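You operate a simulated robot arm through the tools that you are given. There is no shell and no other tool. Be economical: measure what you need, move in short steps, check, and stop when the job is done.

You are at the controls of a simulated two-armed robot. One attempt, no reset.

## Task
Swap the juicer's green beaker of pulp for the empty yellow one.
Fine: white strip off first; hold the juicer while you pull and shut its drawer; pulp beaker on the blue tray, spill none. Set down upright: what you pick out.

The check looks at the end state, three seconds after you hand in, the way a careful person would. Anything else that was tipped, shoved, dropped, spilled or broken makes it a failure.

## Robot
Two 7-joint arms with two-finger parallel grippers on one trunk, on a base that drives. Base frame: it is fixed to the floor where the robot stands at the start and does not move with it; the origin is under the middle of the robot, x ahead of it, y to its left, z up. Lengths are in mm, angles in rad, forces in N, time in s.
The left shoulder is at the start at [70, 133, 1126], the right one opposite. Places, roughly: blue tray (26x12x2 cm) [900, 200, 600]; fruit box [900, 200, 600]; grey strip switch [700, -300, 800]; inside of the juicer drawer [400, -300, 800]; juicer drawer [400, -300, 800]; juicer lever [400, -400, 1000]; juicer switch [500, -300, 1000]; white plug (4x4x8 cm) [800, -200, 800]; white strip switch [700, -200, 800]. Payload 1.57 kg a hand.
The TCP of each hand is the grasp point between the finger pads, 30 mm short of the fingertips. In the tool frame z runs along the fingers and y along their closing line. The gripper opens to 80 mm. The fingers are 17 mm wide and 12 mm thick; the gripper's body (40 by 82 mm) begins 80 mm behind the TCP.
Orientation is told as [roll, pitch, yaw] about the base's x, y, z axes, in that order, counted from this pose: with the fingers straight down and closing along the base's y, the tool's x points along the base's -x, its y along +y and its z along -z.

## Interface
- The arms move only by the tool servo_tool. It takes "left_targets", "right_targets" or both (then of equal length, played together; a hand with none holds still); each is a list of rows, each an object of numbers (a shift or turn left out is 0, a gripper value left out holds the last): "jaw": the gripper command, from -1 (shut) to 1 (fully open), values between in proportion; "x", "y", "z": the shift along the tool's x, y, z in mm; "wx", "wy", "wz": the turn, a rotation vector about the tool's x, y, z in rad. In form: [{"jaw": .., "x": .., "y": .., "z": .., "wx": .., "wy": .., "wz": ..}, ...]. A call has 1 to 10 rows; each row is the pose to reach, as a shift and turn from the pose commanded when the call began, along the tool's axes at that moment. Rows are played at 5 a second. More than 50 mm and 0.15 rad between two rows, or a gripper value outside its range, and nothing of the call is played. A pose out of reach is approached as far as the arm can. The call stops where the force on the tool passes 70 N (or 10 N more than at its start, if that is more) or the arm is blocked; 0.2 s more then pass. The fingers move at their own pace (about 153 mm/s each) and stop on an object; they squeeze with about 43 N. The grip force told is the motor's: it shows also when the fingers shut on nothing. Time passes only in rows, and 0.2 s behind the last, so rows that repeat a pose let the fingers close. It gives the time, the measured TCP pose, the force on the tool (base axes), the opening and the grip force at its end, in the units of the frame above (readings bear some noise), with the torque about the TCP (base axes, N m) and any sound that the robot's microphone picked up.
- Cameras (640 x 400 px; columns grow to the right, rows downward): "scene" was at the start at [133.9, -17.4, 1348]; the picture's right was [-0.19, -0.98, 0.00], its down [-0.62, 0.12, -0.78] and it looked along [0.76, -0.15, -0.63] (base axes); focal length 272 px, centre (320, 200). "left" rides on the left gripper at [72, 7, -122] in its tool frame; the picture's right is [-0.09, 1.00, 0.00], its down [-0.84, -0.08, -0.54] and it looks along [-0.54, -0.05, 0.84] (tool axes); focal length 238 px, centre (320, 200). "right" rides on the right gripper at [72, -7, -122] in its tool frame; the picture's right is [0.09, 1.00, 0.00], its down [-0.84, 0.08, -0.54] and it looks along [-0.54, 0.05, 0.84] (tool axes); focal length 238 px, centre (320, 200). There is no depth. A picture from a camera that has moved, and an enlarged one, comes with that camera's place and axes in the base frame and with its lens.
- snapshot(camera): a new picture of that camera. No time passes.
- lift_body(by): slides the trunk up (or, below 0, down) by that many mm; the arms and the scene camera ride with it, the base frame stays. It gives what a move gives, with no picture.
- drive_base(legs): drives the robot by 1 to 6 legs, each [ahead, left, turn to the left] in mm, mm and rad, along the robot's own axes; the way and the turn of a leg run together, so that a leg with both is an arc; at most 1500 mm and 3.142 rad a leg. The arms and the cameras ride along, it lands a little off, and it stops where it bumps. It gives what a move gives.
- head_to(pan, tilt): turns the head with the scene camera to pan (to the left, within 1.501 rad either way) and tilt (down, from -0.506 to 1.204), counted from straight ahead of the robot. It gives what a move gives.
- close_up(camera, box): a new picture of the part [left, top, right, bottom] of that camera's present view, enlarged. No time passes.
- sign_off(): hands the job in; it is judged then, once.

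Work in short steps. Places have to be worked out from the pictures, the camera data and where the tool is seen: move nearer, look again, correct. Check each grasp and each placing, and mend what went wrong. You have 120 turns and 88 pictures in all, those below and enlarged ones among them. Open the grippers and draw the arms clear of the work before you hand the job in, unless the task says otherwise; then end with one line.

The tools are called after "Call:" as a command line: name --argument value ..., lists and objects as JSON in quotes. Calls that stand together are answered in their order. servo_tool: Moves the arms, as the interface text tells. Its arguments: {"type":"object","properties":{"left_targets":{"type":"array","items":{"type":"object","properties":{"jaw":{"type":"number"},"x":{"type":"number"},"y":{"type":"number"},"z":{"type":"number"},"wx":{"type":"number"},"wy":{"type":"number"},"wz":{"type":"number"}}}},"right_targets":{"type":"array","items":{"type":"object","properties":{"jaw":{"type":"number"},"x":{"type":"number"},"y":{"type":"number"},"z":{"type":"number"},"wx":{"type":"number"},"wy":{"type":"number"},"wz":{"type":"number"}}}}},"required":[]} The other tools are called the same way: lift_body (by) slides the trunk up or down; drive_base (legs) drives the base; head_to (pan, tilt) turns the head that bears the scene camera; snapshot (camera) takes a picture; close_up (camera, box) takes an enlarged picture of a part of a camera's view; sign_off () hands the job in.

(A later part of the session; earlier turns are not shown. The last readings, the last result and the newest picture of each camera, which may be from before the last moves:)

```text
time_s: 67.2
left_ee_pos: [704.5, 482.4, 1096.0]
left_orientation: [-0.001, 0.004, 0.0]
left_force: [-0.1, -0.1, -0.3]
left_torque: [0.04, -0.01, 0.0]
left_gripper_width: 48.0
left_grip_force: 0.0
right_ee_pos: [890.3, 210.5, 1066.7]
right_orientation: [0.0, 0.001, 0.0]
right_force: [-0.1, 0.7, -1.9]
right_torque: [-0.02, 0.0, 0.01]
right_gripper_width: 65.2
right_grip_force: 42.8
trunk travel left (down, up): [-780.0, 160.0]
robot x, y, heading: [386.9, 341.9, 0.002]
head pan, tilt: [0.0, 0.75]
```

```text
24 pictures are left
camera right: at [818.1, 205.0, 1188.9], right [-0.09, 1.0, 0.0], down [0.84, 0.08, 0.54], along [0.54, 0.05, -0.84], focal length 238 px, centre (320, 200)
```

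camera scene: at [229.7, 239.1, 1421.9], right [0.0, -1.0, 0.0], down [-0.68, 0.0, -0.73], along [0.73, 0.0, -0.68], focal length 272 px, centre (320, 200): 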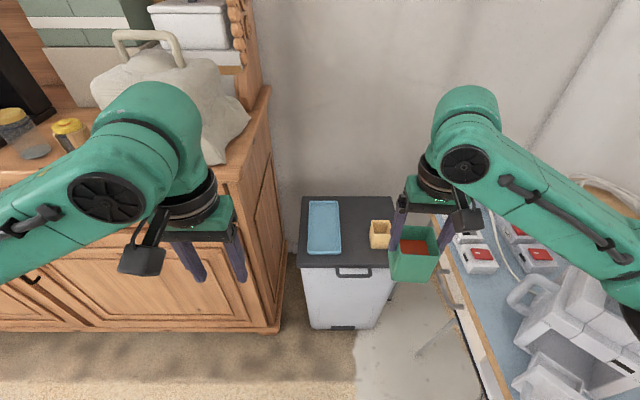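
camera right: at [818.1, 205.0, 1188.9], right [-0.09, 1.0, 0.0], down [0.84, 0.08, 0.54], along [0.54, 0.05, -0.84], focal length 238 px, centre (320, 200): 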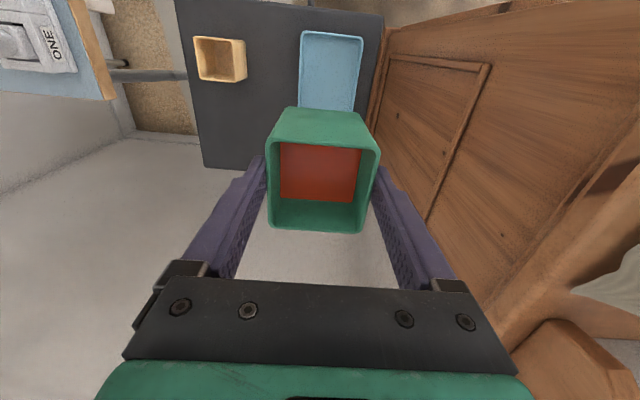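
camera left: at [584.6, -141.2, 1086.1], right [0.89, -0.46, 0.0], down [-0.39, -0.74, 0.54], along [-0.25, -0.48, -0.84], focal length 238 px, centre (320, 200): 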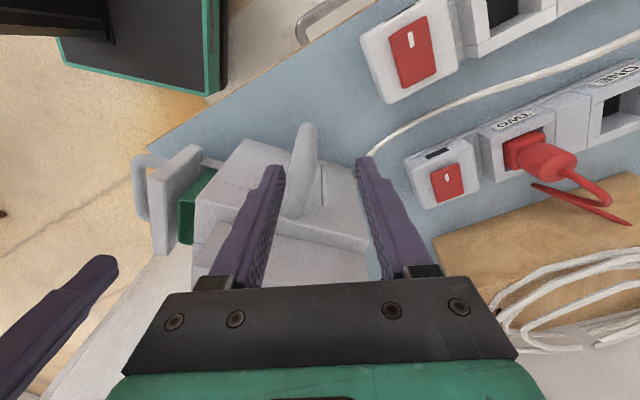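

Tray runs x≈800–1060, centred y≈226. I shift 15 mm left and lower the trunk 320 mm, then look.

Call:
servo_tool --right_targets '[{"y": 8}, {"y": 15}]'

Call:
lift_body --by -320

Call:
snapshot --camera "right"

Call:
snapshot --camera "scene"

```text
time_s: 67.8
left_ee_pos: [703.5, 481.9, 1095.7]
left_orientation: [0.001, -0.001, 0.001]
left_force: [0.1, -0.3, -0.2]
left_torque: [0.0, 0.01, 0.02]
left_gripper_width: 48.0
left_grip_force: 0.1
right_ee_pos: [889.8, 226.1, 1066.2]
right_orientation: [-0.003, 0.002, 0.001]
right_force: [0.0, 0.5, -2.5]
right_torque: [-0.02, 0.04, 0.0]
right_gripper_width: 65.2
right_grip_force: 43.2
trunk travel left (down, up): [-780.0, 160.0]
robot x, y, heading: [388.9, 340.4, -0.001]
head pan, tilt: [0.0, 0.75]
```

```text
time_s: 69.4
left_ee_pos: [707.1, 481.5, 969.0]
left_orientation: [-0.003, -0.042, 0.002]
left_force: [-8.8, -3.6, 16.5]
left_torque: [1.03, -1.0, 0.34]
left_gripper_width: 48.0
left_grip_force: 0.1
right_ee_pos: [886.5, 223.8, 930.8]
right_orientation: [0.0, -0.001, 0.001]
right_force: [0.5, -1.1, -2.3]
right_torque: [-0.04, 0.04, 0.02]
right_gripper_width: 65.1
right_grip_force: 43.3
trunk travel left (down, up): [-644.0, 296.0]
robot x, y, heading: [390.3, 341.4, -0.002]
head pan, tilt: [0.0, 0.75]
stopped: the force on the tool passed its limit (the readings are from after the stop); the commanded pose is now the measured one
```

```text
23 pictures are left
camera right: at [813.7, 218.1, 1053.7], right [-0.09, 1.0, 0.0], down [0.84, 0.08, 0.54], along [0.54, 0.05, -0.84], focal length 238 px, centre (320, 200)
```

right: 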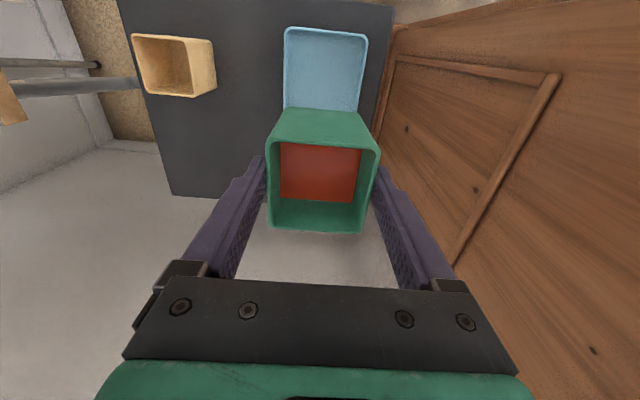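

```text
22 pictures are left
camera scene: at [516.9, 338.0, 1285.9], right [0.0, -1.0, 0.0], down [-0.68, 0.0, -0.73], along [0.73, 0.0, -0.68], focal length 272 px, centre (320, 200)
```

scene: 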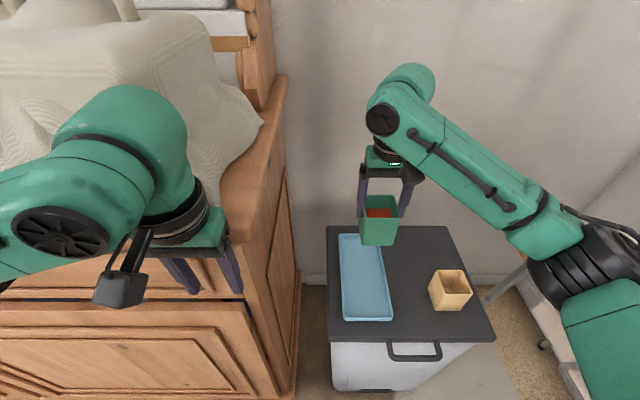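

The left hand touched the cabinet's worktop edge while lowering. I raise the trunk again at once and tuck the left hand inward, away from the cabinet.

Call:
lift_body --by 60

Call:
servo_tool --left_targets '[{"y": -30, "jaw": -1}, {"y": -60}, {"y": -90}, {"y": -120}]'

Call:
snapshot --camera "scene"

```text
time_s: 70.4
left_ee_pos: [709.2, 483.5, 1027.5]
left_orientation: [-0.005, -0.035, 0.006]
left_force: [-0.2, -0.1, 0.5]
left_torque: [-0.02, 0.01, 0.01]
left_gripper_width: 47.8
left_grip_force: 0.0
right_ee_pos: [889.4, 224.3, 991.1]
right_orientation: [0.0, 0.001, -0.001]
right_force: [-0.1, 0.3, -2.0]
right_torque: [0.01, -0.01, 0.01]
right_gripper_width: 65.3
right_grip_force: 43.4
trunk travel left (down, up): [-704.0, 236.0]
robot x, y, heading: [386.2, 343.3, 0.003]
head pan, tilt: [0.0, 0.75]
```

```text
time_s: 71.4
left_ee_pos: [711.1, 361.4, 1029.0]
left_orientation: [-0.002, -0.035, 0.004]
left_force: [0.5, -0.1, 1.0]
left_torque: [0.04, -0.03, -0.01]
left_gripper_width: 0.1
left_grip_force: 21.0
right_ee_pos: [888.6, 225.1, 989.9]
right_orientation: [0.003, 0.003, 0.0]
right_force: [0.2, 0.6, -1.3]
right_torque: [0.01, 0.02, 0.01]
right_gripper_width: 65.0
right_grip_force: 42.8
trunk travel left (down, up): [-704.0, 236.0]
robot x, y, heading: [389.2, 339.5, 0.001]
head pan, tilt: [0.0, 0.75]
```

```text
21 pictures are left
camera scene: at [521.6, 337.6, 1345.9], right [0.0, -1.0, 0.0], down [-0.68, 0.0, -0.73], along [0.73, 0.0, -0.68], focal length 272 px, centre (320, 200)
```

scene: 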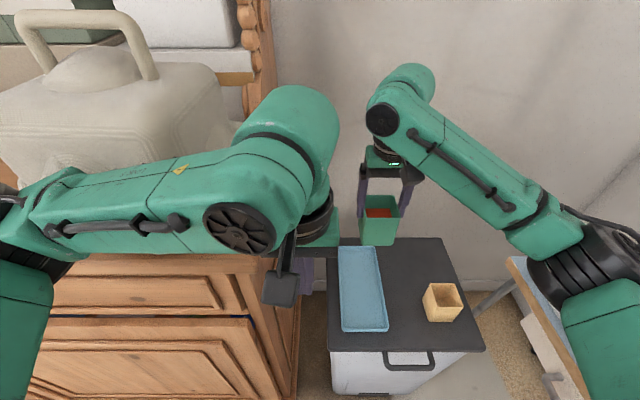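

The left wrist would still overhang the cabinet. I back the base 85 mm and reach further with the right arm instead.

Call:
drive_base --legs '[[-85, 0, 0]]'

Call:
servo_tool --right_targets '[{"x": -20}, {"x": -40}, {"x": -58}]'

Call:
lift_body --by -130

Call:
snapshot --camera "scene"

```text
time_s: 72.4
left_ee_pos: [626.0, 362.9, 1028.9]
left_orientation: [-0.003, -0.036, 0.004]
left_force: [0.5, -0.3, 0.0]
left_torque: [0.0, -0.01, -0.02]
left_gripper_width: 0.1
left_grip_force: 21.5
right_ee_pos: [804.9, 224.5, 990.5]
right_orientation: [-0.001, 0.002, 0.001]
right_force: [-0.1, -0.4, -1.9]
right_torque: [0.02, 0.02, 0.01]
right_gripper_width: 65.2
right_grip_force: 43.2
trunk travel left (down, up): [-704.0, 236.0]
robot x, y, heading: [302.5, 336.5, 0.006]
head pan, tilt: [0.0, 0.75]
```

```text
time_s: 73.2
left_ee_pos: [626.1, 362.7, 1028.2]
left_orientation: [-0.004, -0.033, 0.007]
left_force: [0.5, -0.7, 0.6]
left_torque: [-0.01, -0.01, 0.03]
left_gripper_width: 0.0
left_grip_force: 21.4
right_ee_pos: [862.6, 225.1, 990.6]
right_orientation: [-0.001, 0.001, 0.001]
right_force: [0.2, -0.3, -1.7]
right_torque: [-0.02, 0.04, 0.04]
right_gripper_width: 65.2
right_grip_force: 43.5
trunk travel left (down, up): [-704.0, 236.0]
robot x, y, heading: [306.5, 342.9, 0.001]
head pan, tilt: [0.0, 0.75]
```

```text
time_s: 74.8
left_ee_pos: [624.5, 364.9, 898.5]
left_orientation: [-0.005, -0.034, 0.005]
left_force: [0.4, 0.1, 1.2]
left_torque: [0.01, -0.02, 0.04]
left_gripper_width: 0.1
left_grip_force: 21.7
right_ee_pos: [863.4, 223.9, 861.0]
right_orientation: [-0.001, 0.001, 0.0]
right_force: [-0.9, 0.6, -1.8]
right_torque: [-0.03, 0.0, -0.02]
right_gripper_width: 65.3
right_grip_force: 42.7
trunk travel left (down, up): [-574.0, 366.0]
robot x, y, heading: [304.1, 340.4, 0.01]
head pan, tilt: [0.0, 0.75]
```

```text
20 pictures are left
camera scene: at [436.4, 339.5, 1216.1], right [0.0, -1.0, 0.0], down [-0.68, 0.0, -0.73], along [0.73, 0.0, -0.68], focal length 272 px, centre (320, 200)
```

scene: 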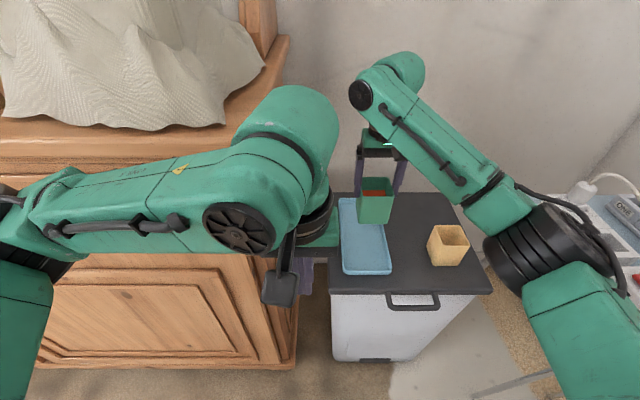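

Clear of everything now. I lower another 130 mm and check the alignment from the right hand's camera.

Call:
lift_body --by -130

Call:
snapshot --camera "right"

```text
time_s: 76.4
left_ee_pos: [626.6, 363.4, 768.3]
left_orientation: [-0.003, -0.034, 0.006]
left_force: [0.8, 0.1, -0.4]
left_torque: [0.01, 0.01, 0.0]
left_gripper_width: 0.1
left_grip_force: 21.0
right_ee_pos: [863.9, 225.4, 730.1]
right_orientation: [-0.001, 0.0, 0.0]
right_force: [-0.2, 0.6, -1.6]
right_torque: [0.03, 0.01, -0.02]
right_gripper_width: 65.5
right_grip_force: 43.2
trunk travel left (down, up): [-444.0, 496.0]
robot x, y, heading: [304.3, 341.1, 0.003]
head pan, tilt: [0.0, 0.75]
```

```text
19 pictures are left
camera right: at [790.6, 219.6, 853.0], right [-0.09, 1.0, 0.0], down [0.84, 0.08, 0.54], along [0.54, 0.05, -0.84], focal length 238 px, centre (320, 200)
```

right: 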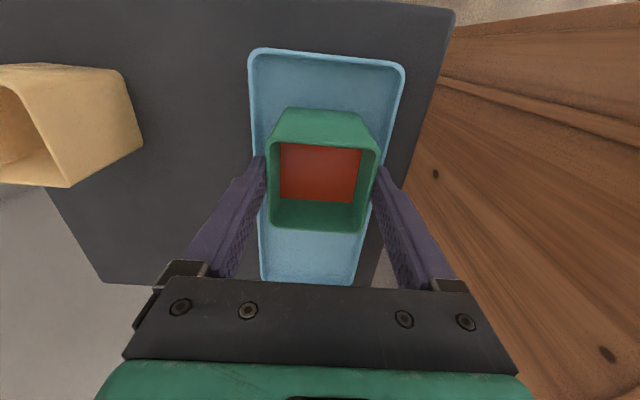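

Well centred in the tray. I lower with the arm 55 mm, then in small steps watching the force.

Call:
servo_tool --right_targets '[{"z": 15}, {"z": 30}, {"z": 42}, {"z": 52}]'

Call:
close_up --camera "scene" --box '[300, 100, 480, 260]'

```text
time_s: 77.1
left_ee_pos: [622.3, 363.1, 770.6]
left_orientation: [-0.005, -0.042, 0.005]
left_force: [0.2, 0.2, -0.4]
left_torque: [0.01, 0.02, 0.03]
left_gripper_width: 0.0
left_grip_force: 21.3
right_ee_pos: [863.1, 226.0, 713.8]
right_orientation: [0.003, -0.032, 0.002]
right_force: [-10.0, -1.0, 40.2]
right_torque: [-0.46, 1.83, 0.06]
right_gripper_width: 65.5
right_grip_force: 43.2
trunk travel left (down, up): [-444.0, 496.0]
robot x, y, heading: [305.1, 340.3, 0.001]
head pan, tilt: [0.0, 0.75]
stopped in row 3 (right hand): the force on the tool passed its limit (the readings are from after the stop); the commanded pose is now the measured one
```

```text
2.50 times, centred on (390, 180) of scene
camera zoom: at [430.6, 340.6, 1087.0], right [0.0, -1.0, 0.0], down [-0.68, 0.0, -0.74], along [0.74, 0.0, -0.68], focal length 679 px, centre (145, 250)
```

zoom: 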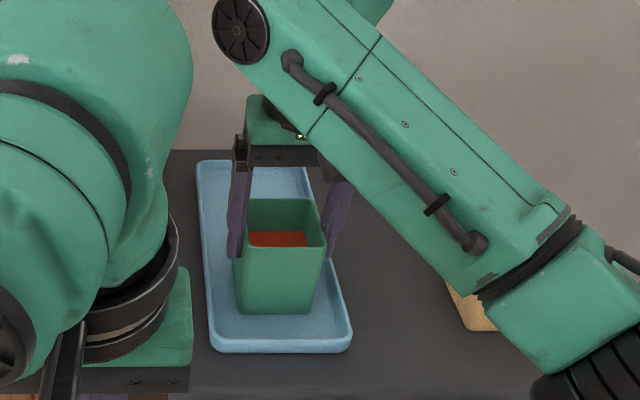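

Contact: the beaker stands on the tray (it's taller than I'd guessed), pressed too hard. I ease up a few mm and level the hand.

Call:
servo_tool --right_targets '[{"z": -2, "wy": 0.0}, {"z": -4}, {"z": -6}]'

```text
time_s: 77.9
left_ee_pos: [622.7, 362.9, 769.4]
left_orientation: [-0.006, -0.04, 0.005]
left_force: [0.6, 0.0, 0.6]
left_torque: [-0.01, -0.01, -0.02]
left_gripper_width: 0.0
left_grip_force: 21.6
right_ee_pos: [862.9, 225.6, 713.4]
right_orientation: [0.003, -0.025, 0.0]
right_force: [0.4, -0.3, 23.8]
right_torque: [-0.25, -0.05, -0.06]
right_gripper_width: 65.3
right_grip_force: 43.3
trunk travel left (down, up): [-444.0, 496.0]
robot x, y, heading: [302.3, 338.0, 0.005]
head pan, tilt: [0.0, 0.75]
```

Call:
servo_tool --right_targets '[{"z": -3, "wy": 0.012}, {"z": -5, "wy": 0.02}, {"z": -6, "wy": 0.025}]'

```text
time_s: 78.7
left_ee_pos: [626.1, 362.7, 769.7]
left_orientation: [-0.003, -0.035, 0.007]
left_force: [-0.4, -0.7, 0.4]
left_torque: [-0.02, 0.01, -0.02]
left_gripper_width: 0.0
left_grip_force: 21.5
right_ee_pos: [864.9, 223.3, 714.7]
right_orientation: [0.002, 0.011, -0.002]
right_force: [0.6, -0.1, -2.6]
right_torque: [-0.02, 0.03, 0.01]
right_gripper_width: 65.3
right_grip_force: 43.0
trunk travel left (down, up): [-444.0, 496.0]
robot x, y, heading: [301.8, 340.8, -0.004]
head pan, tilt: [0.0, 0.75]
```

Now it just hangs a millimetre or so above the tray. I level it, lower 2 mm, and open slowly.

Call:
servo_tool --right_targets '[{"z": 1, "wy": -0.01}, {"z": 2.5, "wy": -0.011}, {"z": 2.5, "wy": -0.011, "jaw": 0.7}, {"z": 2.5, "wy": -0.011, "jaw": 0.85}, {"z": 2.5, "wy": -0.011, "jaw": 1}, {"z": 2.5, "wy": -0.011, "jaw": 1}]'

Call:
snapshot --camera "right"

```text
time_s: 80.1
left_ee_pos: [625.1, 363.7, 768.4]
left_orientation: [-0.004, -0.036, 0.005]
left_force: [0.6, -0.7, -0.3]
left_torque: [0.01, -0.03, -0.01]
left_gripper_width: 0.0
left_grip_force: 20.7
right_ee_pos: [866.1, 224.7, 712.9]
right_orientation: [0.003, -0.007, -0.001]
right_force: [0.6, 0.4, -0.2]
right_torque: [0.01, -0.01, -0.02]
right_gripper_width: 80.2
right_grip_force: 0.0
trunk travel left (down, up): [-444.0, 496.0]
robot x, y, heading: [304.7, 340.6, 0.004]
head pan, tilt: [0.0, 0.75]
```

```text
17 pictures are left
camera right: at [792.8, 218.9, 836.4], right [-0.09, 1.0, 0.0], down [0.83, 0.08, 0.55], along [0.54, 0.05, -0.84], focal length 238 px, centre (320, 200)
```

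right: 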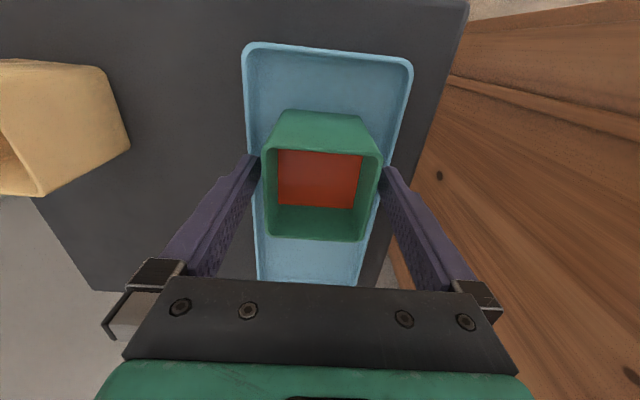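

The pulp beaker stands upright in the tray. I raise the hand straight up, lift the trunk, and drive right toward the yellow beaker.

Call:
servo_tool --right_targets '[{"z": -25}, {"z": -60}, {"z": -95}, {"z": -130}]'

Call:
lift_body --by 150

Call:
drive_base --legs '[[0, -180, 0]]'

Call:
snapshot --camera "right"

```text
time_s: 81.1
left_ee_pos: [624.0, 363.3, 769.3]
left_orientation: [-0.005, -0.037, 0.005]
left_force: [0.0, -0.5, 0.6]
left_torque: [-0.01, -0.01, -0.03]
left_gripper_width: 0.2
left_grip_force: 21.1
right_ee_pos: [865.3, 223.8, 845.4]
right_orientation: [0.001, -0.004, 0.001]
right_force: [-0.2, 0.8, 0.5]
right_torque: [-0.01, 0.02, 0.01]
right_gripper_width: 79.8
right_grip_force: 0.2
trunk travel left (down, up): [-444.0, 496.0]
robot x, y, heading: [303.4, 339.7, 0.002]
head pan, tilt: [0.0, 0.75]
```

```text
time_s: 82.9
left_ee_pos: [626.2, 364.4, 917.9]
left_orientation: [-0.003, -0.035, 0.006]
left_force: [0.2, -0.9, 0.1]
left_torque: [0.01, 0.0, 0.02]
left_gripper_width: 0.2
left_grip_force: 21.2
right_ee_pos: [864.8, 223.1, 994.5]
right_orientation: [0.001, -0.006, 0.0]
right_force: [-0.4, -0.1, 0.4]
right_torque: [0.01, -0.03, 0.0]
right_gripper_width: 79.8
right_grip_force: 0.1
trunk travel left (down, up): [-594.0, 346.0]
robot x, y, heading: [304.8, 340.9, 0.002]
head pan, tilt: [0.0, 0.75]
```

```text
time_s: 84.4
left_ee_pos: [624.7, 183.2, 919.4]
left_orientation: [-0.005, -0.035, 0.005]
left_force: [-1.0, -0.1, 0.2]
left_torque: [0.02, -0.01, -0.02]
left_gripper_width: 0.0
left_grip_force: 21.5
right_ee_pos: [865.3, 46.1, 994.2]
right_orientation: [0.004, -0.006, 0.002]
right_force: [-0.4, 0.7, -0.5]
right_torque: [0.02, 0.02, 0.01]
right_gripper_width: 80.0
right_grip_force: 0.0
trunk travel left (down, up): [-594.0, 346.0]
robot x, y, heading: [301.9, 160.4, 0.001]
head pan, tilt: [0.0, 0.75]
```

```text
16 pictures are left
camera right: at [792.9, 38.6, 1117.0], right [-0.09, 1.0, 0.0], down [0.83, 0.08, 0.55], along [0.54, 0.05, -0.84], focal length 238 px, centre (320, 200)
```

right: 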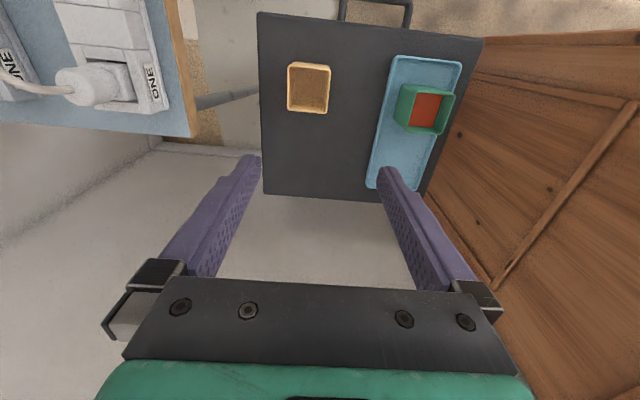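

Yellow rim centre appears near [847,27]. I move over it and descend to z≈850, then look again.

Call:
servo_tool --right_targets '[{"x": 5, "y": -7, "z": 35}, {"x": 10, "y": -14, "z": 70}, {"x": 15, "y": -20, "z": 105}, {"x": 15, "y": -20, "z": 140}]'

Call:
snapshot --camera "right"

```text
time_s: 85.4
left_ee_pos: [627.2, 182.9, 918.9]
left_orientation: [-0.004, -0.035, 0.005]
left_force: [-1.2, -0.3, -0.8]
left_torque: [0.03, -0.01, -0.02]
left_gripper_width: 0.0
left_grip_force: 21.8
right_ee_pos: [852.5, 24.8, 854.2]
right_orientation: [0.001, -0.005, 0.003]
right_force: [-0.4, -0.5, 0.0]
right_torque: [-0.02, 0.0, 0.01]
right_gripper_width: 80.0
right_grip_force: 0.0
trunk travel left (down, up): [-594.0, 346.0]
robot x, y, heading: [308.1, 162.2, -0.002]
head pan, tilt: [0.0, 0.75]
```

```text
15 pictures are left
camera right: at [779.9, 18.0, 976.1], right [-0.09, 1.0, 0.0], down [0.83, 0.08, 0.55], along [0.54, 0.05, -0.84], focal length 238 px, centre (320, 200)
```

right: 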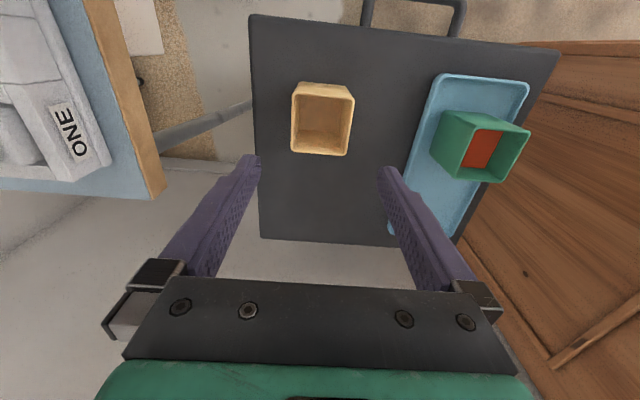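

The yellow beaker is ≈65 mm wide, centre ≈[851,27], rim ≈715. I descend to just above the rim and verify.

Call:
servo_tool --right_targets '[{"y": 2, "z": 35}, {"y": 2, "z": 70}, {"y": 2, "z": 100}]'

Call:
snapshot --camera "right"

```text
time_s: 86.2
left_ee_pos: [626.0, 184.7, 918.1]
left_orientation: [-0.003, -0.035, 0.004]
left_force: [-1.0, -0.1, -0.9]
left_torque: [0.01, 0.01, -0.02]
left_gripper_width: 0.1
left_grip_force: 21.3
right_ee_pos: [852.2, 27.0, 754.4]
right_orientation: [0.002, -0.005, 0.002]
right_force: [-0.1, -0.6, 0.4]
right_torque: [0.01, 0.01, 0.04]
right_gripper_width: 80.0
right_grip_force: 0.1
trunk travel left (down, up): [-594.0, 346.0]
robot x, y, heading: [304.6, 160.3, 0.006]
head pan, tilt: [0.0, 0.75]
```

```text
14 pictures are left
camera right: at [780.4, 20.9, 876.8], right [-0.09, 1.0, 0.0], down [0.83, 0.08, 0.55], along [0.54, 0.05, -0.84], focal length 238 px, centre (320, 200)
```

right: 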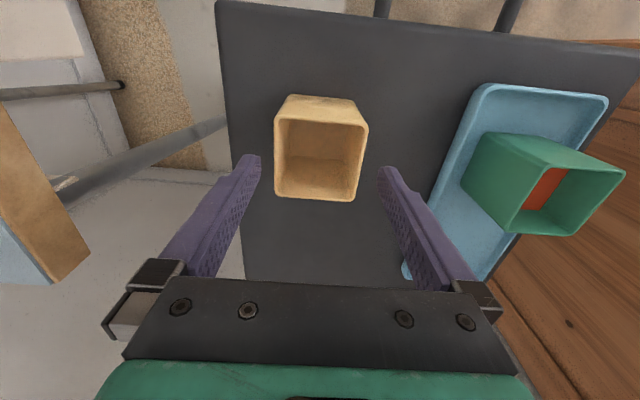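

Aligned (rim ≈706). I descend 72 mm around it and close gradually.

Call:
servo_tool --right_targets '[{"x": -2, "z": 20}, {"x": -2, "z": 40}, {"x": -2, "z": 58}, {"x": -2, "z": 72}, {"x": -2, "z": 72, "jaw": 0.75}, {"x": -2, "z": 72, "jaw": 0.5}, {"x": -2, "z": 72, "jaw": 0}, {"x": -2, "z": 72, "jaw": -1}, {"x": -2, "z": 72, "jaw": -1}]'

Call:
servo_tool --right_targets '[{"z": -8}, {"z": -20}, {"z": -40}, {"z": -65}, {"z": -95}, {"z": -130}, {"z": -165}, {"z": -200}]'

Call:
snapshot --camera "right"

```text
time_s: 88.2
left_ee_pos: [625.8, 184.3, 917.5]
left_orientation: [-0.004, -0.035, 0.004]
left_force: [0.4, 0.9, 0.9]
left_torque: [-0.03, -0.03, -0.02]
left_gripper_width: 0.0
left_grip_force: 21.0
right_ee_pos: [855.2, 26.9, 681.8]
right_orientation: [0.003, -0.006, 0.002]
right_force: [-0.3, 1.1, 0.0]
right_torque: [0.0, 0.0, 0.0]
right_gripper_width: 64.9
right_grip_force: 42.9
trunk travel left (down, up): [-594.0, 346.0]
robot x, y, heading: [306.5, 160.0, -0.001]
head pan, tilt: [0.0, 0.75]
```

```text
time_s: 90.0
left_ee_pos: [624.3, 183.8, 918.2]
left_orientation: [-0.004, -0.037, 0.004]
left_force: [0.1, -0.2, -0.3]
left_torque: [-0.01, 0.02, 0.02]
left_gripper_width: 0.0
left_grip_force: 21.2
right_ee_pos: [851.9, 27.4, 883.0]
right_orientation: [0.001, -0.006, 0.001]
right_force: [-0.1, 0.0, -0.5]
right_torque: [-0.02, -0.01, -0.01]
right_gripper_width: 64.9
right_grip_force: 43.4
trunk travel left (down, up): [-594.0, 346.0]
robot x, y, heading: [300.6, 158.6, 0.004]
head pan, tilt: [0.0, 0.75]
```

```text
13 pictures are left
camera right: at [779.5, 21.0, 1005.0], right [-0.09, 1.0, 0.0], down [0.83, 0.08, 0.55], along [0.54, 0.05, -0.84], focal length 238 px, centre (320, 200)
```

right: 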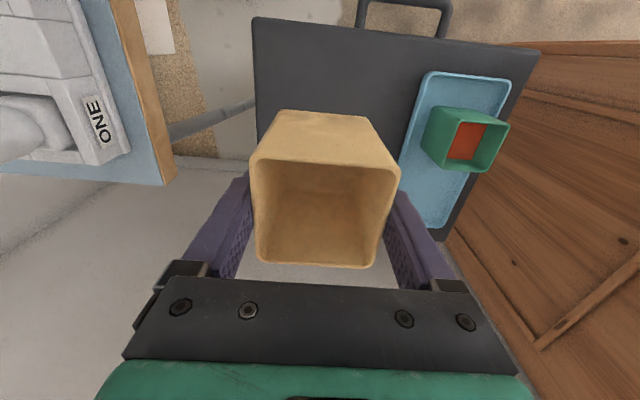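

Yellow beaker held well (rim ≈27 mm above TCP). I lift the trunk, draw the hand in, and drive back, then turn to face the juicer.

Call:
lift_body --by 220

Call:
servo_tool --right_targets '[{"x": 33, "y": -8}, {"x": 66, "y": -16}, {"x": 99, "y": -23}, {"x": 132, "y": -31}]'

Call:
drive_base --legs '[[-205, 0, 0], [0, 82, 0], [0, 0, -0.7]]'

Call:
head_to --pan -0.25 --tilt 0.85

Call:
snapshot --camera "scene"

```text
time_s: 92.3
left_ee_pos: [625.5, 183.7, 1138.6]
left_orientation: [-0.004, -0.034, 0.005]
left_force: [-0.4, 0.2, -0.3]
left_torque: [-0.01, -0.01, 0.01]
left_gripper_width: 0.0
left_grip_force: 21.0
right_ee_pos: [851.8, 26.6, 1101.9]
right_orientation: [0.002, -0.005, 0.001]
right_force: [-0.8, -0.2, -1.4]
right_torque: [-0.02, 0.0, -0.02]
right_gripper_width: 65.3
right_grip_force: 43.0
trunk travel left (down, up): [-814.0, 126.0]
robot x, y, heading: [303.5, 158.7, -0.002]
head pan, tilt: [0.0, 0.75]
```

```text
time_s: 93.3
left_ee_pos: [624.9, 183.7, 1138.9]
left_orientation: [-0.003, -0.037, 0.003]
left_force: [-0.9, 0.1, 0.2]
left_torque: [0.0, 0.0, 0.03]
left_gripper_width: 0.1
left_grip_force: 21.3
right_ee_pos: [719.4, -4.7, 1102.2]
right_orientation: [0.005, -0.005, 0.004]
right_force: [0.0, 0.8, -0.9]
right_torque: [-0.02, 0.01, 0.03]
right_gripper_width: 64.9
right_grip_force: 43.0
trunk travel left (down, up): [-814.0, 126.0]
robot x, y, heading: [303.4, 159.7, 0.002]
head pan, tilt: [0.0, 0.75]
```

```text
time_s: 97.5
left_ee_pos: [360.5, 54.0, 1138.7]
left_orientation: [-0.005, -0.036, -0.693]
left_force: [0.3, -0.7, -0.2]
left_torque: [0.02, -0.02, 0.01]
left_gripper_width: 0.0
left_grip_force: 21.2
right_ee_pos: [314.4, -151.4, 1102.5]
right_orientation: [0.002, -0.004, -0.698]
right_force: [-0.5, 0.0, -1.3]
right_torque: [0.0, 0.0, 0.0]
right_gripper_width: 65.1
right_grip_force: 43.4
trunk travel left (down, up): [-814.0, 126.0]
robot x, y, heading: [99.8, 245.7, -0.701]
head pan, tilt: [0.0, 0.75]
```

```text
time_s: 98.2
left_ee_pos: [361.1, 53.5, 1138.9]
left_orientation: [-0.005, -0.034, -0.693]
left_force: [0.6, -0.1, -0.1]
left_torque: [-0.02, 0.0, 0.02]
left_gripper_width: 0.0
left_grip_force: 21.4
right_ee_pos: [313.7, -153.0, 1103.3]
right_orientation: [0.0, -0.006, -0.696]
right_force: [-0.6, -0.6, -0.2]
right_torque: [-0.03, -0.01, -0.01]
right_gripper_width: 65.3
right_grip_force: 42.9
trunk travel left (down, up): [-814.0, 126.0]
robot x, y, heading: [103.8, 249.1, -0.697]
head pan, tilt: [-0.25, 0.85]
```

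```text
12 pictures are left
camera scene: at [183.5, 145.8, 1448.1], right [-0.81, -0.59, 0.0], down [-0.44, 0.61, -0.66], along [0.39, -0.54, -0.75], focal length 272 px, centre (320, 200)
```

scene: 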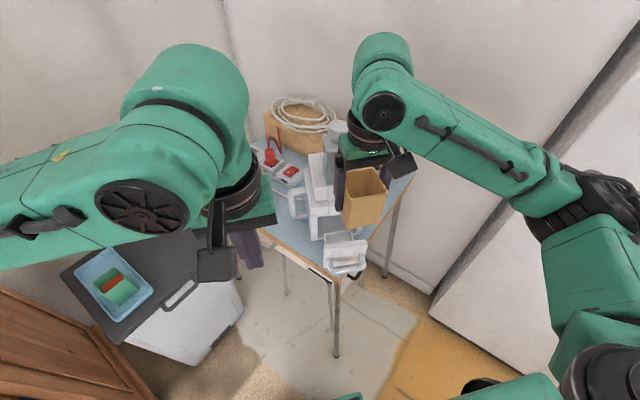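

I drive ahead 76 mm so the hand comes over the drawer, then fine-position to the spot where the green one stood ([373,-205], yaw -0.788).

Call:
drive_base --legs '[[76, 0, 0]]'

Call:
snapshot --camera "right"

```text
time_s: 99.3
left_ee_pos: [414.0, 8.5, 1139.6]
left_orientation: [-0.005, -0.041, -0.696]
left_force: [-0.7, 0.2, 0.6]
left_torque: [-0.02, -0.03, -0.03]
left_gripper_width: 0.0
left_grip_force: 21.7
right_ee_pos: [367.7, -197.5, 1103.8]
right_orientation: [0.003, -0.008, -0.697]
right_force: [0.2, 0.9, -1.0]
right_torque: [-0.06, 0.0, 0.0]
right_gripper_width: 65.1
right_grip_force: 42.7
trunk travel left (down, up): [-814.0, 126.0]
robot x, y, heading: [159.4, 197.0, -0.695]
head pan, tilt: [-0.25, 0.85]
```

```text
11 pictures are left
camera right: at [306.8, -155.0, 1225.3], right [0.57, 0.82, 0.0], down [0.69, -0.48, 0.55], along [0.45, -0.31, -0.84], focal length 238 px, centre (320, 200)
```

right: 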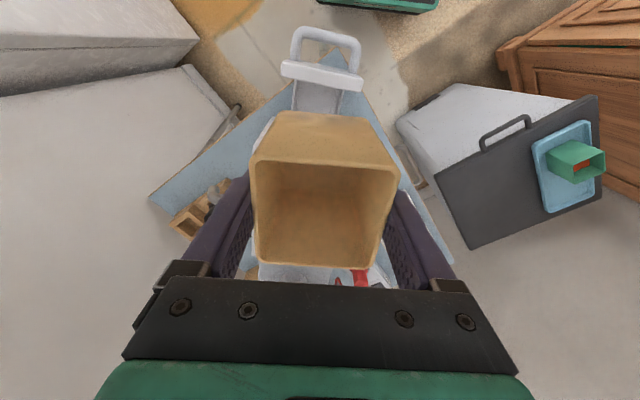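

I turn and shift onto the exact spot, and lower the trunk to its earlier height.

Call:
servo_tool --right_targets '[{"x": -4, "y": -1, "wz": 0.045}, {"x": -9, "y": -2, "wz": 0.09}, {"x": -9, "y": -2, "wz": 0.09}]'

Call:
lift_body --by -110

Call:
close_up --camera "scene" --box '[240, 120, 440, 300]'

```text
time_s: 100.1
left_ee_pos: [417.1, 3.4, 1137.4]
left_orientation: [-0.004, -0.035, -0.694]
left_force: [-0.2, -0.3, -1.0]
left_torque: [0.02, -0.03, 0.0]
left_gripper_width: 0.2
left_grip_force: 21.3
right_ee_pos: [378.1, -208.8, 1101.2]
right_orientation: [0.001, -0.005, -0.788]
right_force: [0.0, -0.1, -0.4]
right_torque: [0.02, 0.02, -0.03]
right_gripper_width: 65.0
right_grip_force: 42.7
trunk travel left (down, up): [-814.0, 126.0]
robot x, y, heading: [159.4, 195.2, -0.699]
head pan, tilt: [-0.25, 0.85]
```

```text
time_s: 101.5
left_ee_pos: [417.4, 4.8, 1028.3]
left_orientation: [-0.004, -0.037, -0.694]
left_force: [0.1, 0.3, 0.6]
left_torque: [-0.04, 0.0, -0.01]
left_gripper_width: 0.0
left_grip_force: 20.9
right_ee_pos: [376.1, -206.8, 991.5]
right_orientation: [0.002, -0.006, -0.788]
right_force: [-0.5, -0.8, -0.4]
right_torque: [0.01, 0.01, 0.0]
right_gripper_width: 65.0
right_grip_force: 43.2
trunk travel left (down, up): [-704.0, 236.0]
robot x, y, heading: [157.0, 199.5, -0.7]
head pan, tilt: [-0.25, 0.85]
```

```text
2.22 times, centred on (340, 210) of scene
camera zoom: at [240.7, 98.0, 1338.1], right [-0.81, -0.58, 0.0], down [-0.44, 0.61, -0.66], along [0.39, -0.54, -0.75], focal length 604 px, centre (276, 178)
```

zoom: 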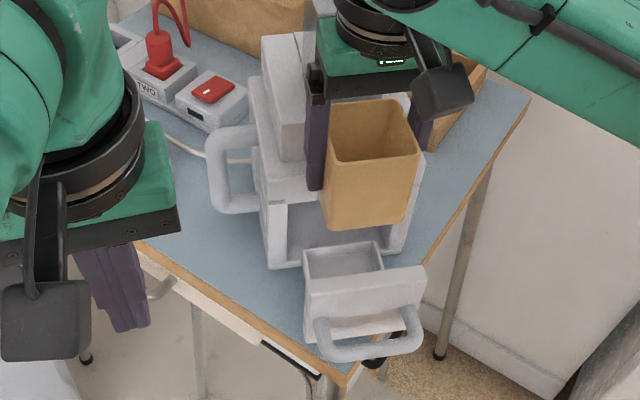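

The hand is at n≈-411, t≈124, matching where the green beaker stood (≈-412, 123). I descend 100 mm and check.

Call:
servo_tool --right_targets '[{"x": -1, "y": -1, "z": 30}, {"x": -1, "y": -1, "z": 60}, {"x": -1, "y": -1, "z": 85}, {"x": -1, "y": -1, "z": 100}]'

Call:
close_up --camera "scene" --box '[280, 160, 440, 290]'

Call:
snapshot --camera "right"

```text
time_s: 102.5
left_ee_pos: [418.0, 5.5, 1030.1]
left_orientation: [-0.003, -0.034, -0.696]
left_force: [-0.6, -1.3, 0.8]
left_torque: [0.01, -0.01, -0.03]
left_gripper_width: 0.0
left_grip_force: 21.3
right_ee_pos: [376.0, -209.6, 890.3]
right_orientation: [0.002, -0.007, -0.786]
right_force: [1.6, -0.9, 0.0]
right_torque: [-0.01, -0.01, -0.01]
right_gripper_width: 65.0
right_grip_force: 43.0
trunk travel left (down, up): [-704.0, 236.0]
robot x, y, heading: [158.6, 195.2, -0.7]
head pan, tilt: [-0.25, 0.85]
```

```text
3.08 times, centred on (360, 225) of scene
camera zoom: at [240.9, 97.6, 1338.0], right [-0.81, -0.58, 0.0], down [-0.44, 0.61, -0.66], along [0.39, -0.54, -0.75], focal length 836 px, centre (197, 123)
```

zoom: 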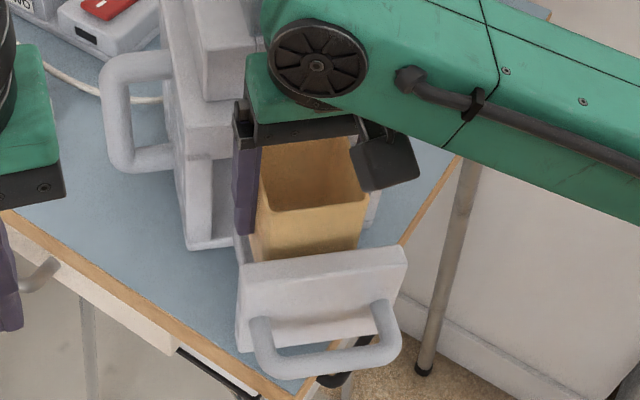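

```text
8 pictures are left
camera right: at [320.6, -162.2, 1013.1], right [0.64, 0.77, 0.0], down [0.64, -0.54, 0.55], along [0.42, -0.35, -0.84], focal length 238 px, centre (320, 200)
```

right: 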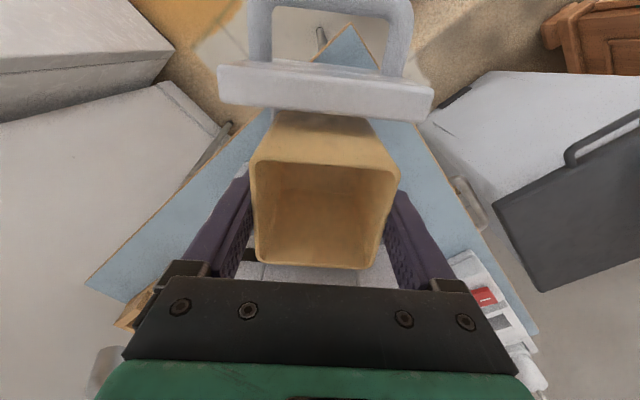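

Lined up behind the drawer front with no contact. I lower 34 mm slowly and read the force.

Call:
servo_tool --right_targets '[{"z": 8}, {"z": 16}, {"z": 22}, {"z": 28}, {"z": 34}]'

```text
time_s: 103.7
left_ee_pos: [417.2, 5.3, 1028.6]
left_orientation: [-0.003, -0.037, -0.695]
left_force: [0.3, 0.0, -0.3]
left_torque: [0.0, 0.0, 0.0]
left_gripper_width: 0.1
left_grip_force: 21.3
right_ee_pos: [376.6, -208.7, 857.7]
right_orientation: [0.003, -0.006, -0.786]
right_force: [-0.6, 0.9, 0.0]
right_torque: [-0.02, 0.01, -0.02]
right_gripper_width: 65.2
right_grip_force: 42.9
trunk travel left (down, up): [-704.0, 236.0]
robot x, y, heading: [157.1, 194.8, -0.702]
head pan, tilt: [-0.25, 0.85]
```

No contact yet. A further few mm in 2–3 mm rows.

Call:
servo_tool --right_targets '[{"z": 3}, {"z": 5}, {"z": 7}, {"z": 9}]'

```text
time_s: 104.7
left_ee_pos: [416.2, 7.5, 1029.6]
left_orientation: [-0.004, -0.037, -0.694]
left_force: [0.9, -0.2, -0.6]
left_torque: [0.0, -0.01, 0.02]
left_gripper_width: 0.2
left_grip_force: 21.5
right_ee_pos: [376.7, -207.9, 852.2]
right_orientation: [0.002, -0.014, -0.789]
right_force: [-0.1, -1.7, 21.3]
right_torque: [-0.3, 0.33, -0.01]
right_gripper_width: 65.1
right_grip_force: 43.0
trunk travel left (down, up): [-704.0, 236.0]
robot x, y, heading: [158.0, 193.7, -0.694]
head pan, tilt: [-0.25, 0.85]
```

Contact at ≈852, about where the floor is expected. I ease up 3 mm, then open slowly and look.

Call:
servo_tool --right_targets '[{"z": -2}, {"z": -3}, {"z": -3, "jaw": 0.68}, {"z": -3, "jaw": 0.8}, {"z": -3, "jaw": 1}, {"z": -3, "jaw": 1}]'

Call:
snapshot --camera "right"

```text
time_s: 106.1
left_ee_pos: [418.1, 4.5, 1027.8]
left_orientation: [-0.004, -0.035, -0.694]
left_force: [-0.3, -0.1, -0.3]
left_torque: [0.0, -0.01, 0.01]
left_gripper_width: 0.0
left_grip_force: 22.0
right_ee_pos: [377.5, -209.9, 852.2]
right_orientation: [0.003, -0.004, -0.788]
right_force: [0.0, -0.4, -0.4]
right_torque: [0.02, -0.01, -0.02]
right_gripper_width: 79.9
right_grip_force: 0.0
trunk travel left (down, up): [-704.0, 236.0]
robot x, y, heading: [158.4, 195.4, -0.703]
head pan, tilt: [-0.25, 0.85]
```

```text
7 pictures are left
camera right: at [320.7, -161.8, 974.2], right [0.64, 0.77, 0.0], down [0.64, -0.54, 0.55], along [0.42, -0.35, -0.84], focal length 238 px, centre (320, 200)
```

right: 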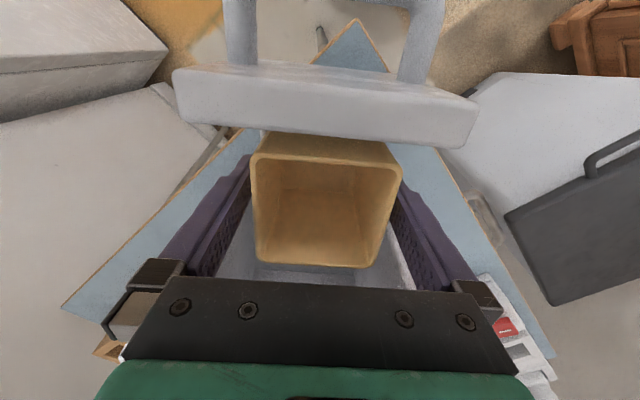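

The yellow beaker stands upright in the drawer. I raise the right hand clear, level the left, and swing the left back over the juicer's side handle.

Call:
servo_tool --left_targets '[{"wy": 0.02}, {"wy": 0.035}, {"wy": 0.035}, {"wy": 0.035}, {"wy": 0.035}]' --right_targets '[{"z": -25}, {"z": -55}, {"z": -90}, {"z": -125}, {"z": -150}]'

Call:
servo_tool --left_targets '[{"x": -23, "y": -9, "wz": 0.1265}, {"x": -46, "y": -17, "wz": 0.253}, {"x": -68, "y": -26, "wz": 0.38}, {"x": -91, "y": -35, "wz": 0.506}, {"x": -114, "y": -44, "wz": 0.632}, {"x": -137, "y": -52, "wz": 0.759}, {"x": -159, "y": -61, "wz": 0.886}, {"x": -182, "y": -70, "wz": 1.012}, {"x": -205, "y": -79, "wz": 1.138}, {"x": -228, "y": -87, "wz": 1.265, "jaw": 0.2}]'

```text
time_s: 107.3
left_ee_pos: [417.8, 4.7, 1029.1]
left_orientation: [-0.003, -0.002, -0.693]
left_force: [0.0, -0.6, 0.4]
left_torque: [-0.03, -0.01, -0.01]
left_gripper_width: 0.2
left_grip_force: 21.8
right_ee_pos: [375.6, -207.9, 1002.4]
right_orientation: [0.003, -0.006, -0.787]
right_force: [-0.5, -0.2, 0.7]
right_torque: [0.03, -0.03, 0.03]
right_gripper_width: 80.0
right_grip_force: 0.1
trunk travel left (down, up): [-704.0, 236.0]
robot x, y, heading: [158.4, 196.2, -0.695]
head pan, tilt: [-0.25, 0.85]
```

```text
time_s: 109.5
left_ee_pos: [530.2, -197.1, 1030.0]
left_orientation: [0.002, -0.002, -1.898]
left_force: [0.4, -0.9, 1.3]
left_torque: [0.0, -0.02, -0.04]
left_gripper_width: 47.8
left_grip_force: 0.0
left hand out of reach, approached as far as the arm can: row 10
right_ee_pos: [374.6, -209.5, 1000.6]
right_orientation: [0.004, -0.006, -0.786]
right_force: [0.6, 0.0, -0.4]
right_torque: [-0.02, -0.04, 0.0]
right_gripper_width: 79.8
right_grip_force: 0.0
trunk travel left (down, up): [-704.0, 236.0]
robot x, y, heading: [158.1, 194.0, -0.699]
head pan, tilt: [-0.25, 0.85]
```

Call:
servo_tool --left_targets '[{"z": 30}, {"x": -4, "y": 5, "z": 55}, {"x": -8, "y": 10, "z": 65}]'

Call:
close_up --camera "left" --box '[240, 80, 400, 220]'

```text
time_s: 110.3
left_ee_pos: [537.8, -207.9, 964.6]
left_orientation: [0.001, -0.004, -1.895]
left_force: [0.2, -0.1, -0.3]
left_torque: [0.03, 0.02, 0.01]
left_gripper_width: 48.3
left_grip_force: 0.1
right_ee_pos: [373.6, -209.8, 1002.2]
right_orientation: [0.002, -0.006, -0.787]
right_force: [0.4, -0.5, 0.5]
right_torque: [0.04, -0.03, -0.02]
right_gripper_width: 79.7
right_grip_force: 0.1
trunk travel left (down, up): [-704.0, 236.0]
robot x, y, heading: [157.5, 196.4, -0.7]
head pan, tilt: [-0.25, 0.85]
```

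```text
2.86 times, centred on (320, 150) of left
camera zoom: at [566.4, -140.8, 1086.1], right [0.91, -0.41, 0.0], down [-0.34, -0.77, 0.54], along [-0.22, -0.5, -0.84], focal length 681 px, centre (320, 343)
```

zoom: 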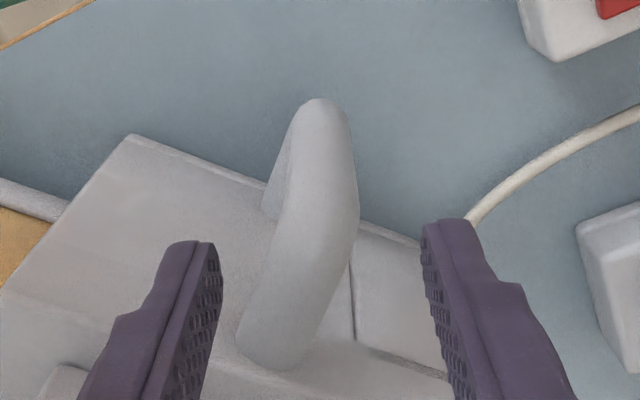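

The bar is between the left fingers. I lower and close the left on it, and bring the closed right hand over the gap behind the drawer bar.

Call:
servo_tool --left_targets '[{"z": 20}, {"z": 40}, {"z": 55}, {"z": 55, "jaw": -0.3}, {"z": 55, "jaw": -1}, {"z": 55, "jaw": -1}, {"z": 55, "jaw": -1}]' --right_targets '[{"x": 25, "y": -1, "jaw": -1}, {"x": 50, "y": -2}, {"x": 75, "y": -3}, {"x": 75, "y": -3}, {"x": 75, "y": -3, "z": 35}, {"x": 75, "y": -3, "z": 70}, {"x": 75, "y": -3, "z": 88}]'

Call:
snapshot --camera "right"

```text
time_s: 111.9
left_ee_pos: [537.4, -208.9, 908.9]
left_orientation: [0.001, -0.002, -1.895]
left_force: [-1.2, 1.6, 0.4]
left_torque: [-0.29, -0.11, 0.01]
left_gripper_width: 21.7
left_grip_force: 34.7
right_ee_pos: [322.1, -158.7, 912.7]
right_orientation: [0.004, -0.005, -0.787]
right_force: [0.6, 0.0, -0.4]
right_torque: [0.03, 0.0, -0.01]
right_gripper_width: 0.1
right_grip_force: 21.3
trunk travel left (down, up): [-704.0, 236.0]
robot x, y, heading: [157.1, 192.8, -0.697]
head pan, tilt: [-0.25, 0.85]
```

```text
5 pictures are left
camera right: at [264.9, -110.0, 1035.3], right [0.64, 0.77, 0.0], down [0.64, -0.54, 0.55], along [0.42, -0.35, -0.84], focal length 238 px, centre (320, 200)
```

right: 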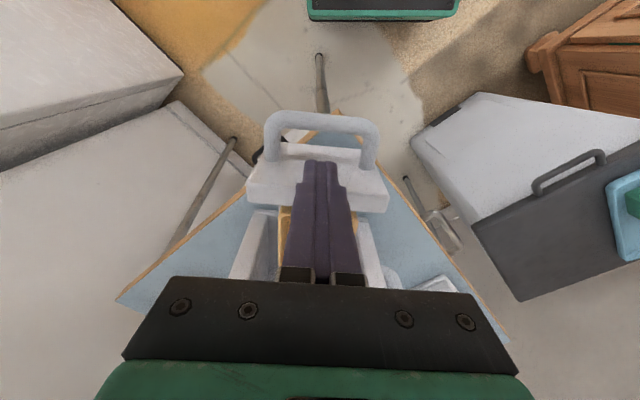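

Left holds the juicer again (21.7 mm). I lower the right fist between bar and face, then push the drawer in steadily.

Call:
servo_tool --right_targets '[{"x": 2, "z": 15}, {"x": 2, "z": 30}, {"x": 2, "z": 41}]'

Call:
servo_tool --right_targets '[{"x": -10}, {"x": -20}, {"x": -30}, {"x": -40}, {"x": -50}, {"x": -60}, {"x": -68}, {"x": -76}, {"x": -84}]'

```text
time_s: 112.7
left_ee_pos: [537.4, -207.6, 909.8]
left_orientation: [-0.001, -0.003, -1.896]
left_force: [-1.5, 1.2, 0.7]
left_torque: [-0.28, 0.01, 0.02]
left_gripper_width: 21.8
left_grip_force: 34.6
right_ee_pos: [319.3, -156.2, 872.3]
right_orientation: [0.0, -0.006, -0.787]
right_force: [0.4, 0.7, 0.1]
right_torque: [-0.02, 0.0, 0.0]
right_gripper_width: 0.0
right_grip_force: 21.5
trunk travel left (down, up): [-704.0, 236.0]
robot x, y, heading: [159.2, 192.0, -0.698]
head pan, tilt: [-0.25, 0.85]
```

```text
time_s: 114.7
left_ee_pos: [537.7, -208.2, 909.6]
left_orientation: [0.0, -0.003, -1.896]
left_force: [3.8, -1.3, -0.3]
left_torque: [-0.18, -0.3, 0.2]
left_gripper_width: 21.9
left_grip_force: 35.6
right_ee_pos: [379.6, -216.8, 872.3]
right_orientation: [0.005, -0.005, -0.786]
right_force: [-3.4, 2.1, -2.0]
right_torque: [0.01, -0.05, -0.04]
right_gripper_width: 0.0
right_grip_force: 21.4
trunk travel left (down, up): [-704.0, 236.0]
robot x, y, heading: [161.1, 194.8, -0.697]
head pan, tilt: [-0.25, 0.85]
```

Sliding at ~4 N. About 20 mm remain; I continue in small rows and look.

Call:
servo_tool --right_targets '[{"x": -4}, {"x": -8}, {"x": -12}, {"x": -15}, {"x": -18}, {"x": -20}]'

Call:
close_up --camera "right" --box '[180, 60, 460, 260]'

```text
time_s: 116.1
left_ee_pos: [536.4, -207.5, 910.1]
left_orientation: [0.0, -0.001, -1.896]
left_force: [10.6, -1.2, 0.7]
left_torque: [0.04, -0.03, 0.27]
left_gripper_width: 21.8
left_grip_force: 34.6
right_ee_pos: [393.1, -229.3, 873.3]
right_orientation: [0.003, -0.007, -0.787]
right_force: [-13.9, 2.4, 1.8]
right_torque: [-0.28, -1.23, -0.14]
right_gripper_width: 0.0
right_grip_force: 21.7
trunk travel left (down, up): [-704.0, 236.0]
robot x, y, heading: [156.3, 195.0, -0.699]
head pan, tilt: [-0.25, 0.85]
```

```text
2.00 times, centred on (320, 160) of right
camera zoom: at [336.7, -183.1, 995.4], right [0.64, 0.77, 0.0], down [0.64, -0.54, 0.55], along [0.42, -0.35, -0.84], focal length 477 px, centre (320, 280)
```

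zoom: 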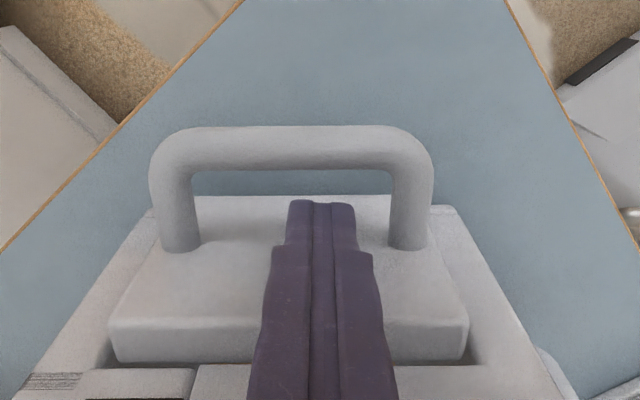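

The stop is felt (14 N) with the face at n≈-448, close to its original -449. I press a few mm more to be sure it is fully home.

Call:
servo_tool --right_targets '[{"x": -2}, {"x": -4}, {"x": -6}, {"x": -6}]'

```text
time_s: 117.1
left_ee_pos: [536.6, -208.1, 909.3]
left_orientation: [0.001, -0.004, -1.894]
left_force: [11.6, -1.6, 0.0]
left_torque: [-0.13, 0.15, 0.27]
left_gripper_width: 21.9
left_grip_force: 34.9
right_ee_pos: [397.9, -234.4, 872.5]
right_orientation: [0.005, -0.004, -0.786]
right_force: [-15.9, 1.9, 1.8]
right_torque: [-0.21, -1.26, -0.19]
right_gripper_width: 0.0
right_grip_force: 20.9
trunk travel left (down, up): [-704.0, 236.0]
robot x, y, heading: [156.7, 195.9, -0.699]
head pan, tilt: [-0.25, 0.85]
```

It still moved with steady ~16 N; I go on a few mm further in tiny rows and look.

Call:
servo_tool --right_targets '[{"x": -2}, {"x": -4}, {"x": -6}, {"x": -6}]'

Call:
close_up --camera "right" --box '[180, 60, 460, 260]'

```text
time_s: 118.1
left_ee_pos: [537.4, -209.0, 909.8]
left_orientation: [0.003, -0.001, -1.896]
left_force: [14.6, 0.8, -0.2]
left_torque: [-0.35, 0.32, 0.22]
left_gripper_width: 21.8
left_grip_force: 34.6
right_ee_pos: [401.8, -239.3, 872.0]
right_orientation: [0.001, -0.006, -0.789]
right_force: [-18.2, 0.0, 0.8]
right_torque: [0.06, -1.47, -0.36]
right_gripper_width: 0.0
right_grip_force: 21.5
trunk travel left (down, up): [-704.0, 236.0]
robot x, y, heading: [157.4, 195.9, -0.697]
head pan, tilt: [-0.25, 0.85]
```

```text
2.00 times, centred on (320, 160) of right
camera zoom: at [345.1, -191.8, 995.3], right [0.64, 0.77, 0.0], down [0.64, -0.54, 0.55], along [0.42, -0.35, -0.84], focal length 477 px, centre (320, 280)
```

zoom: 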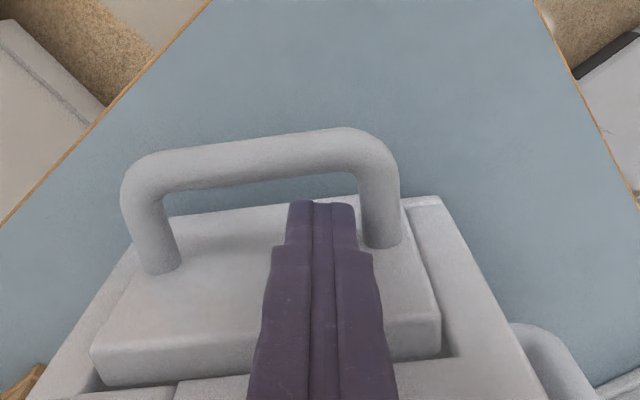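

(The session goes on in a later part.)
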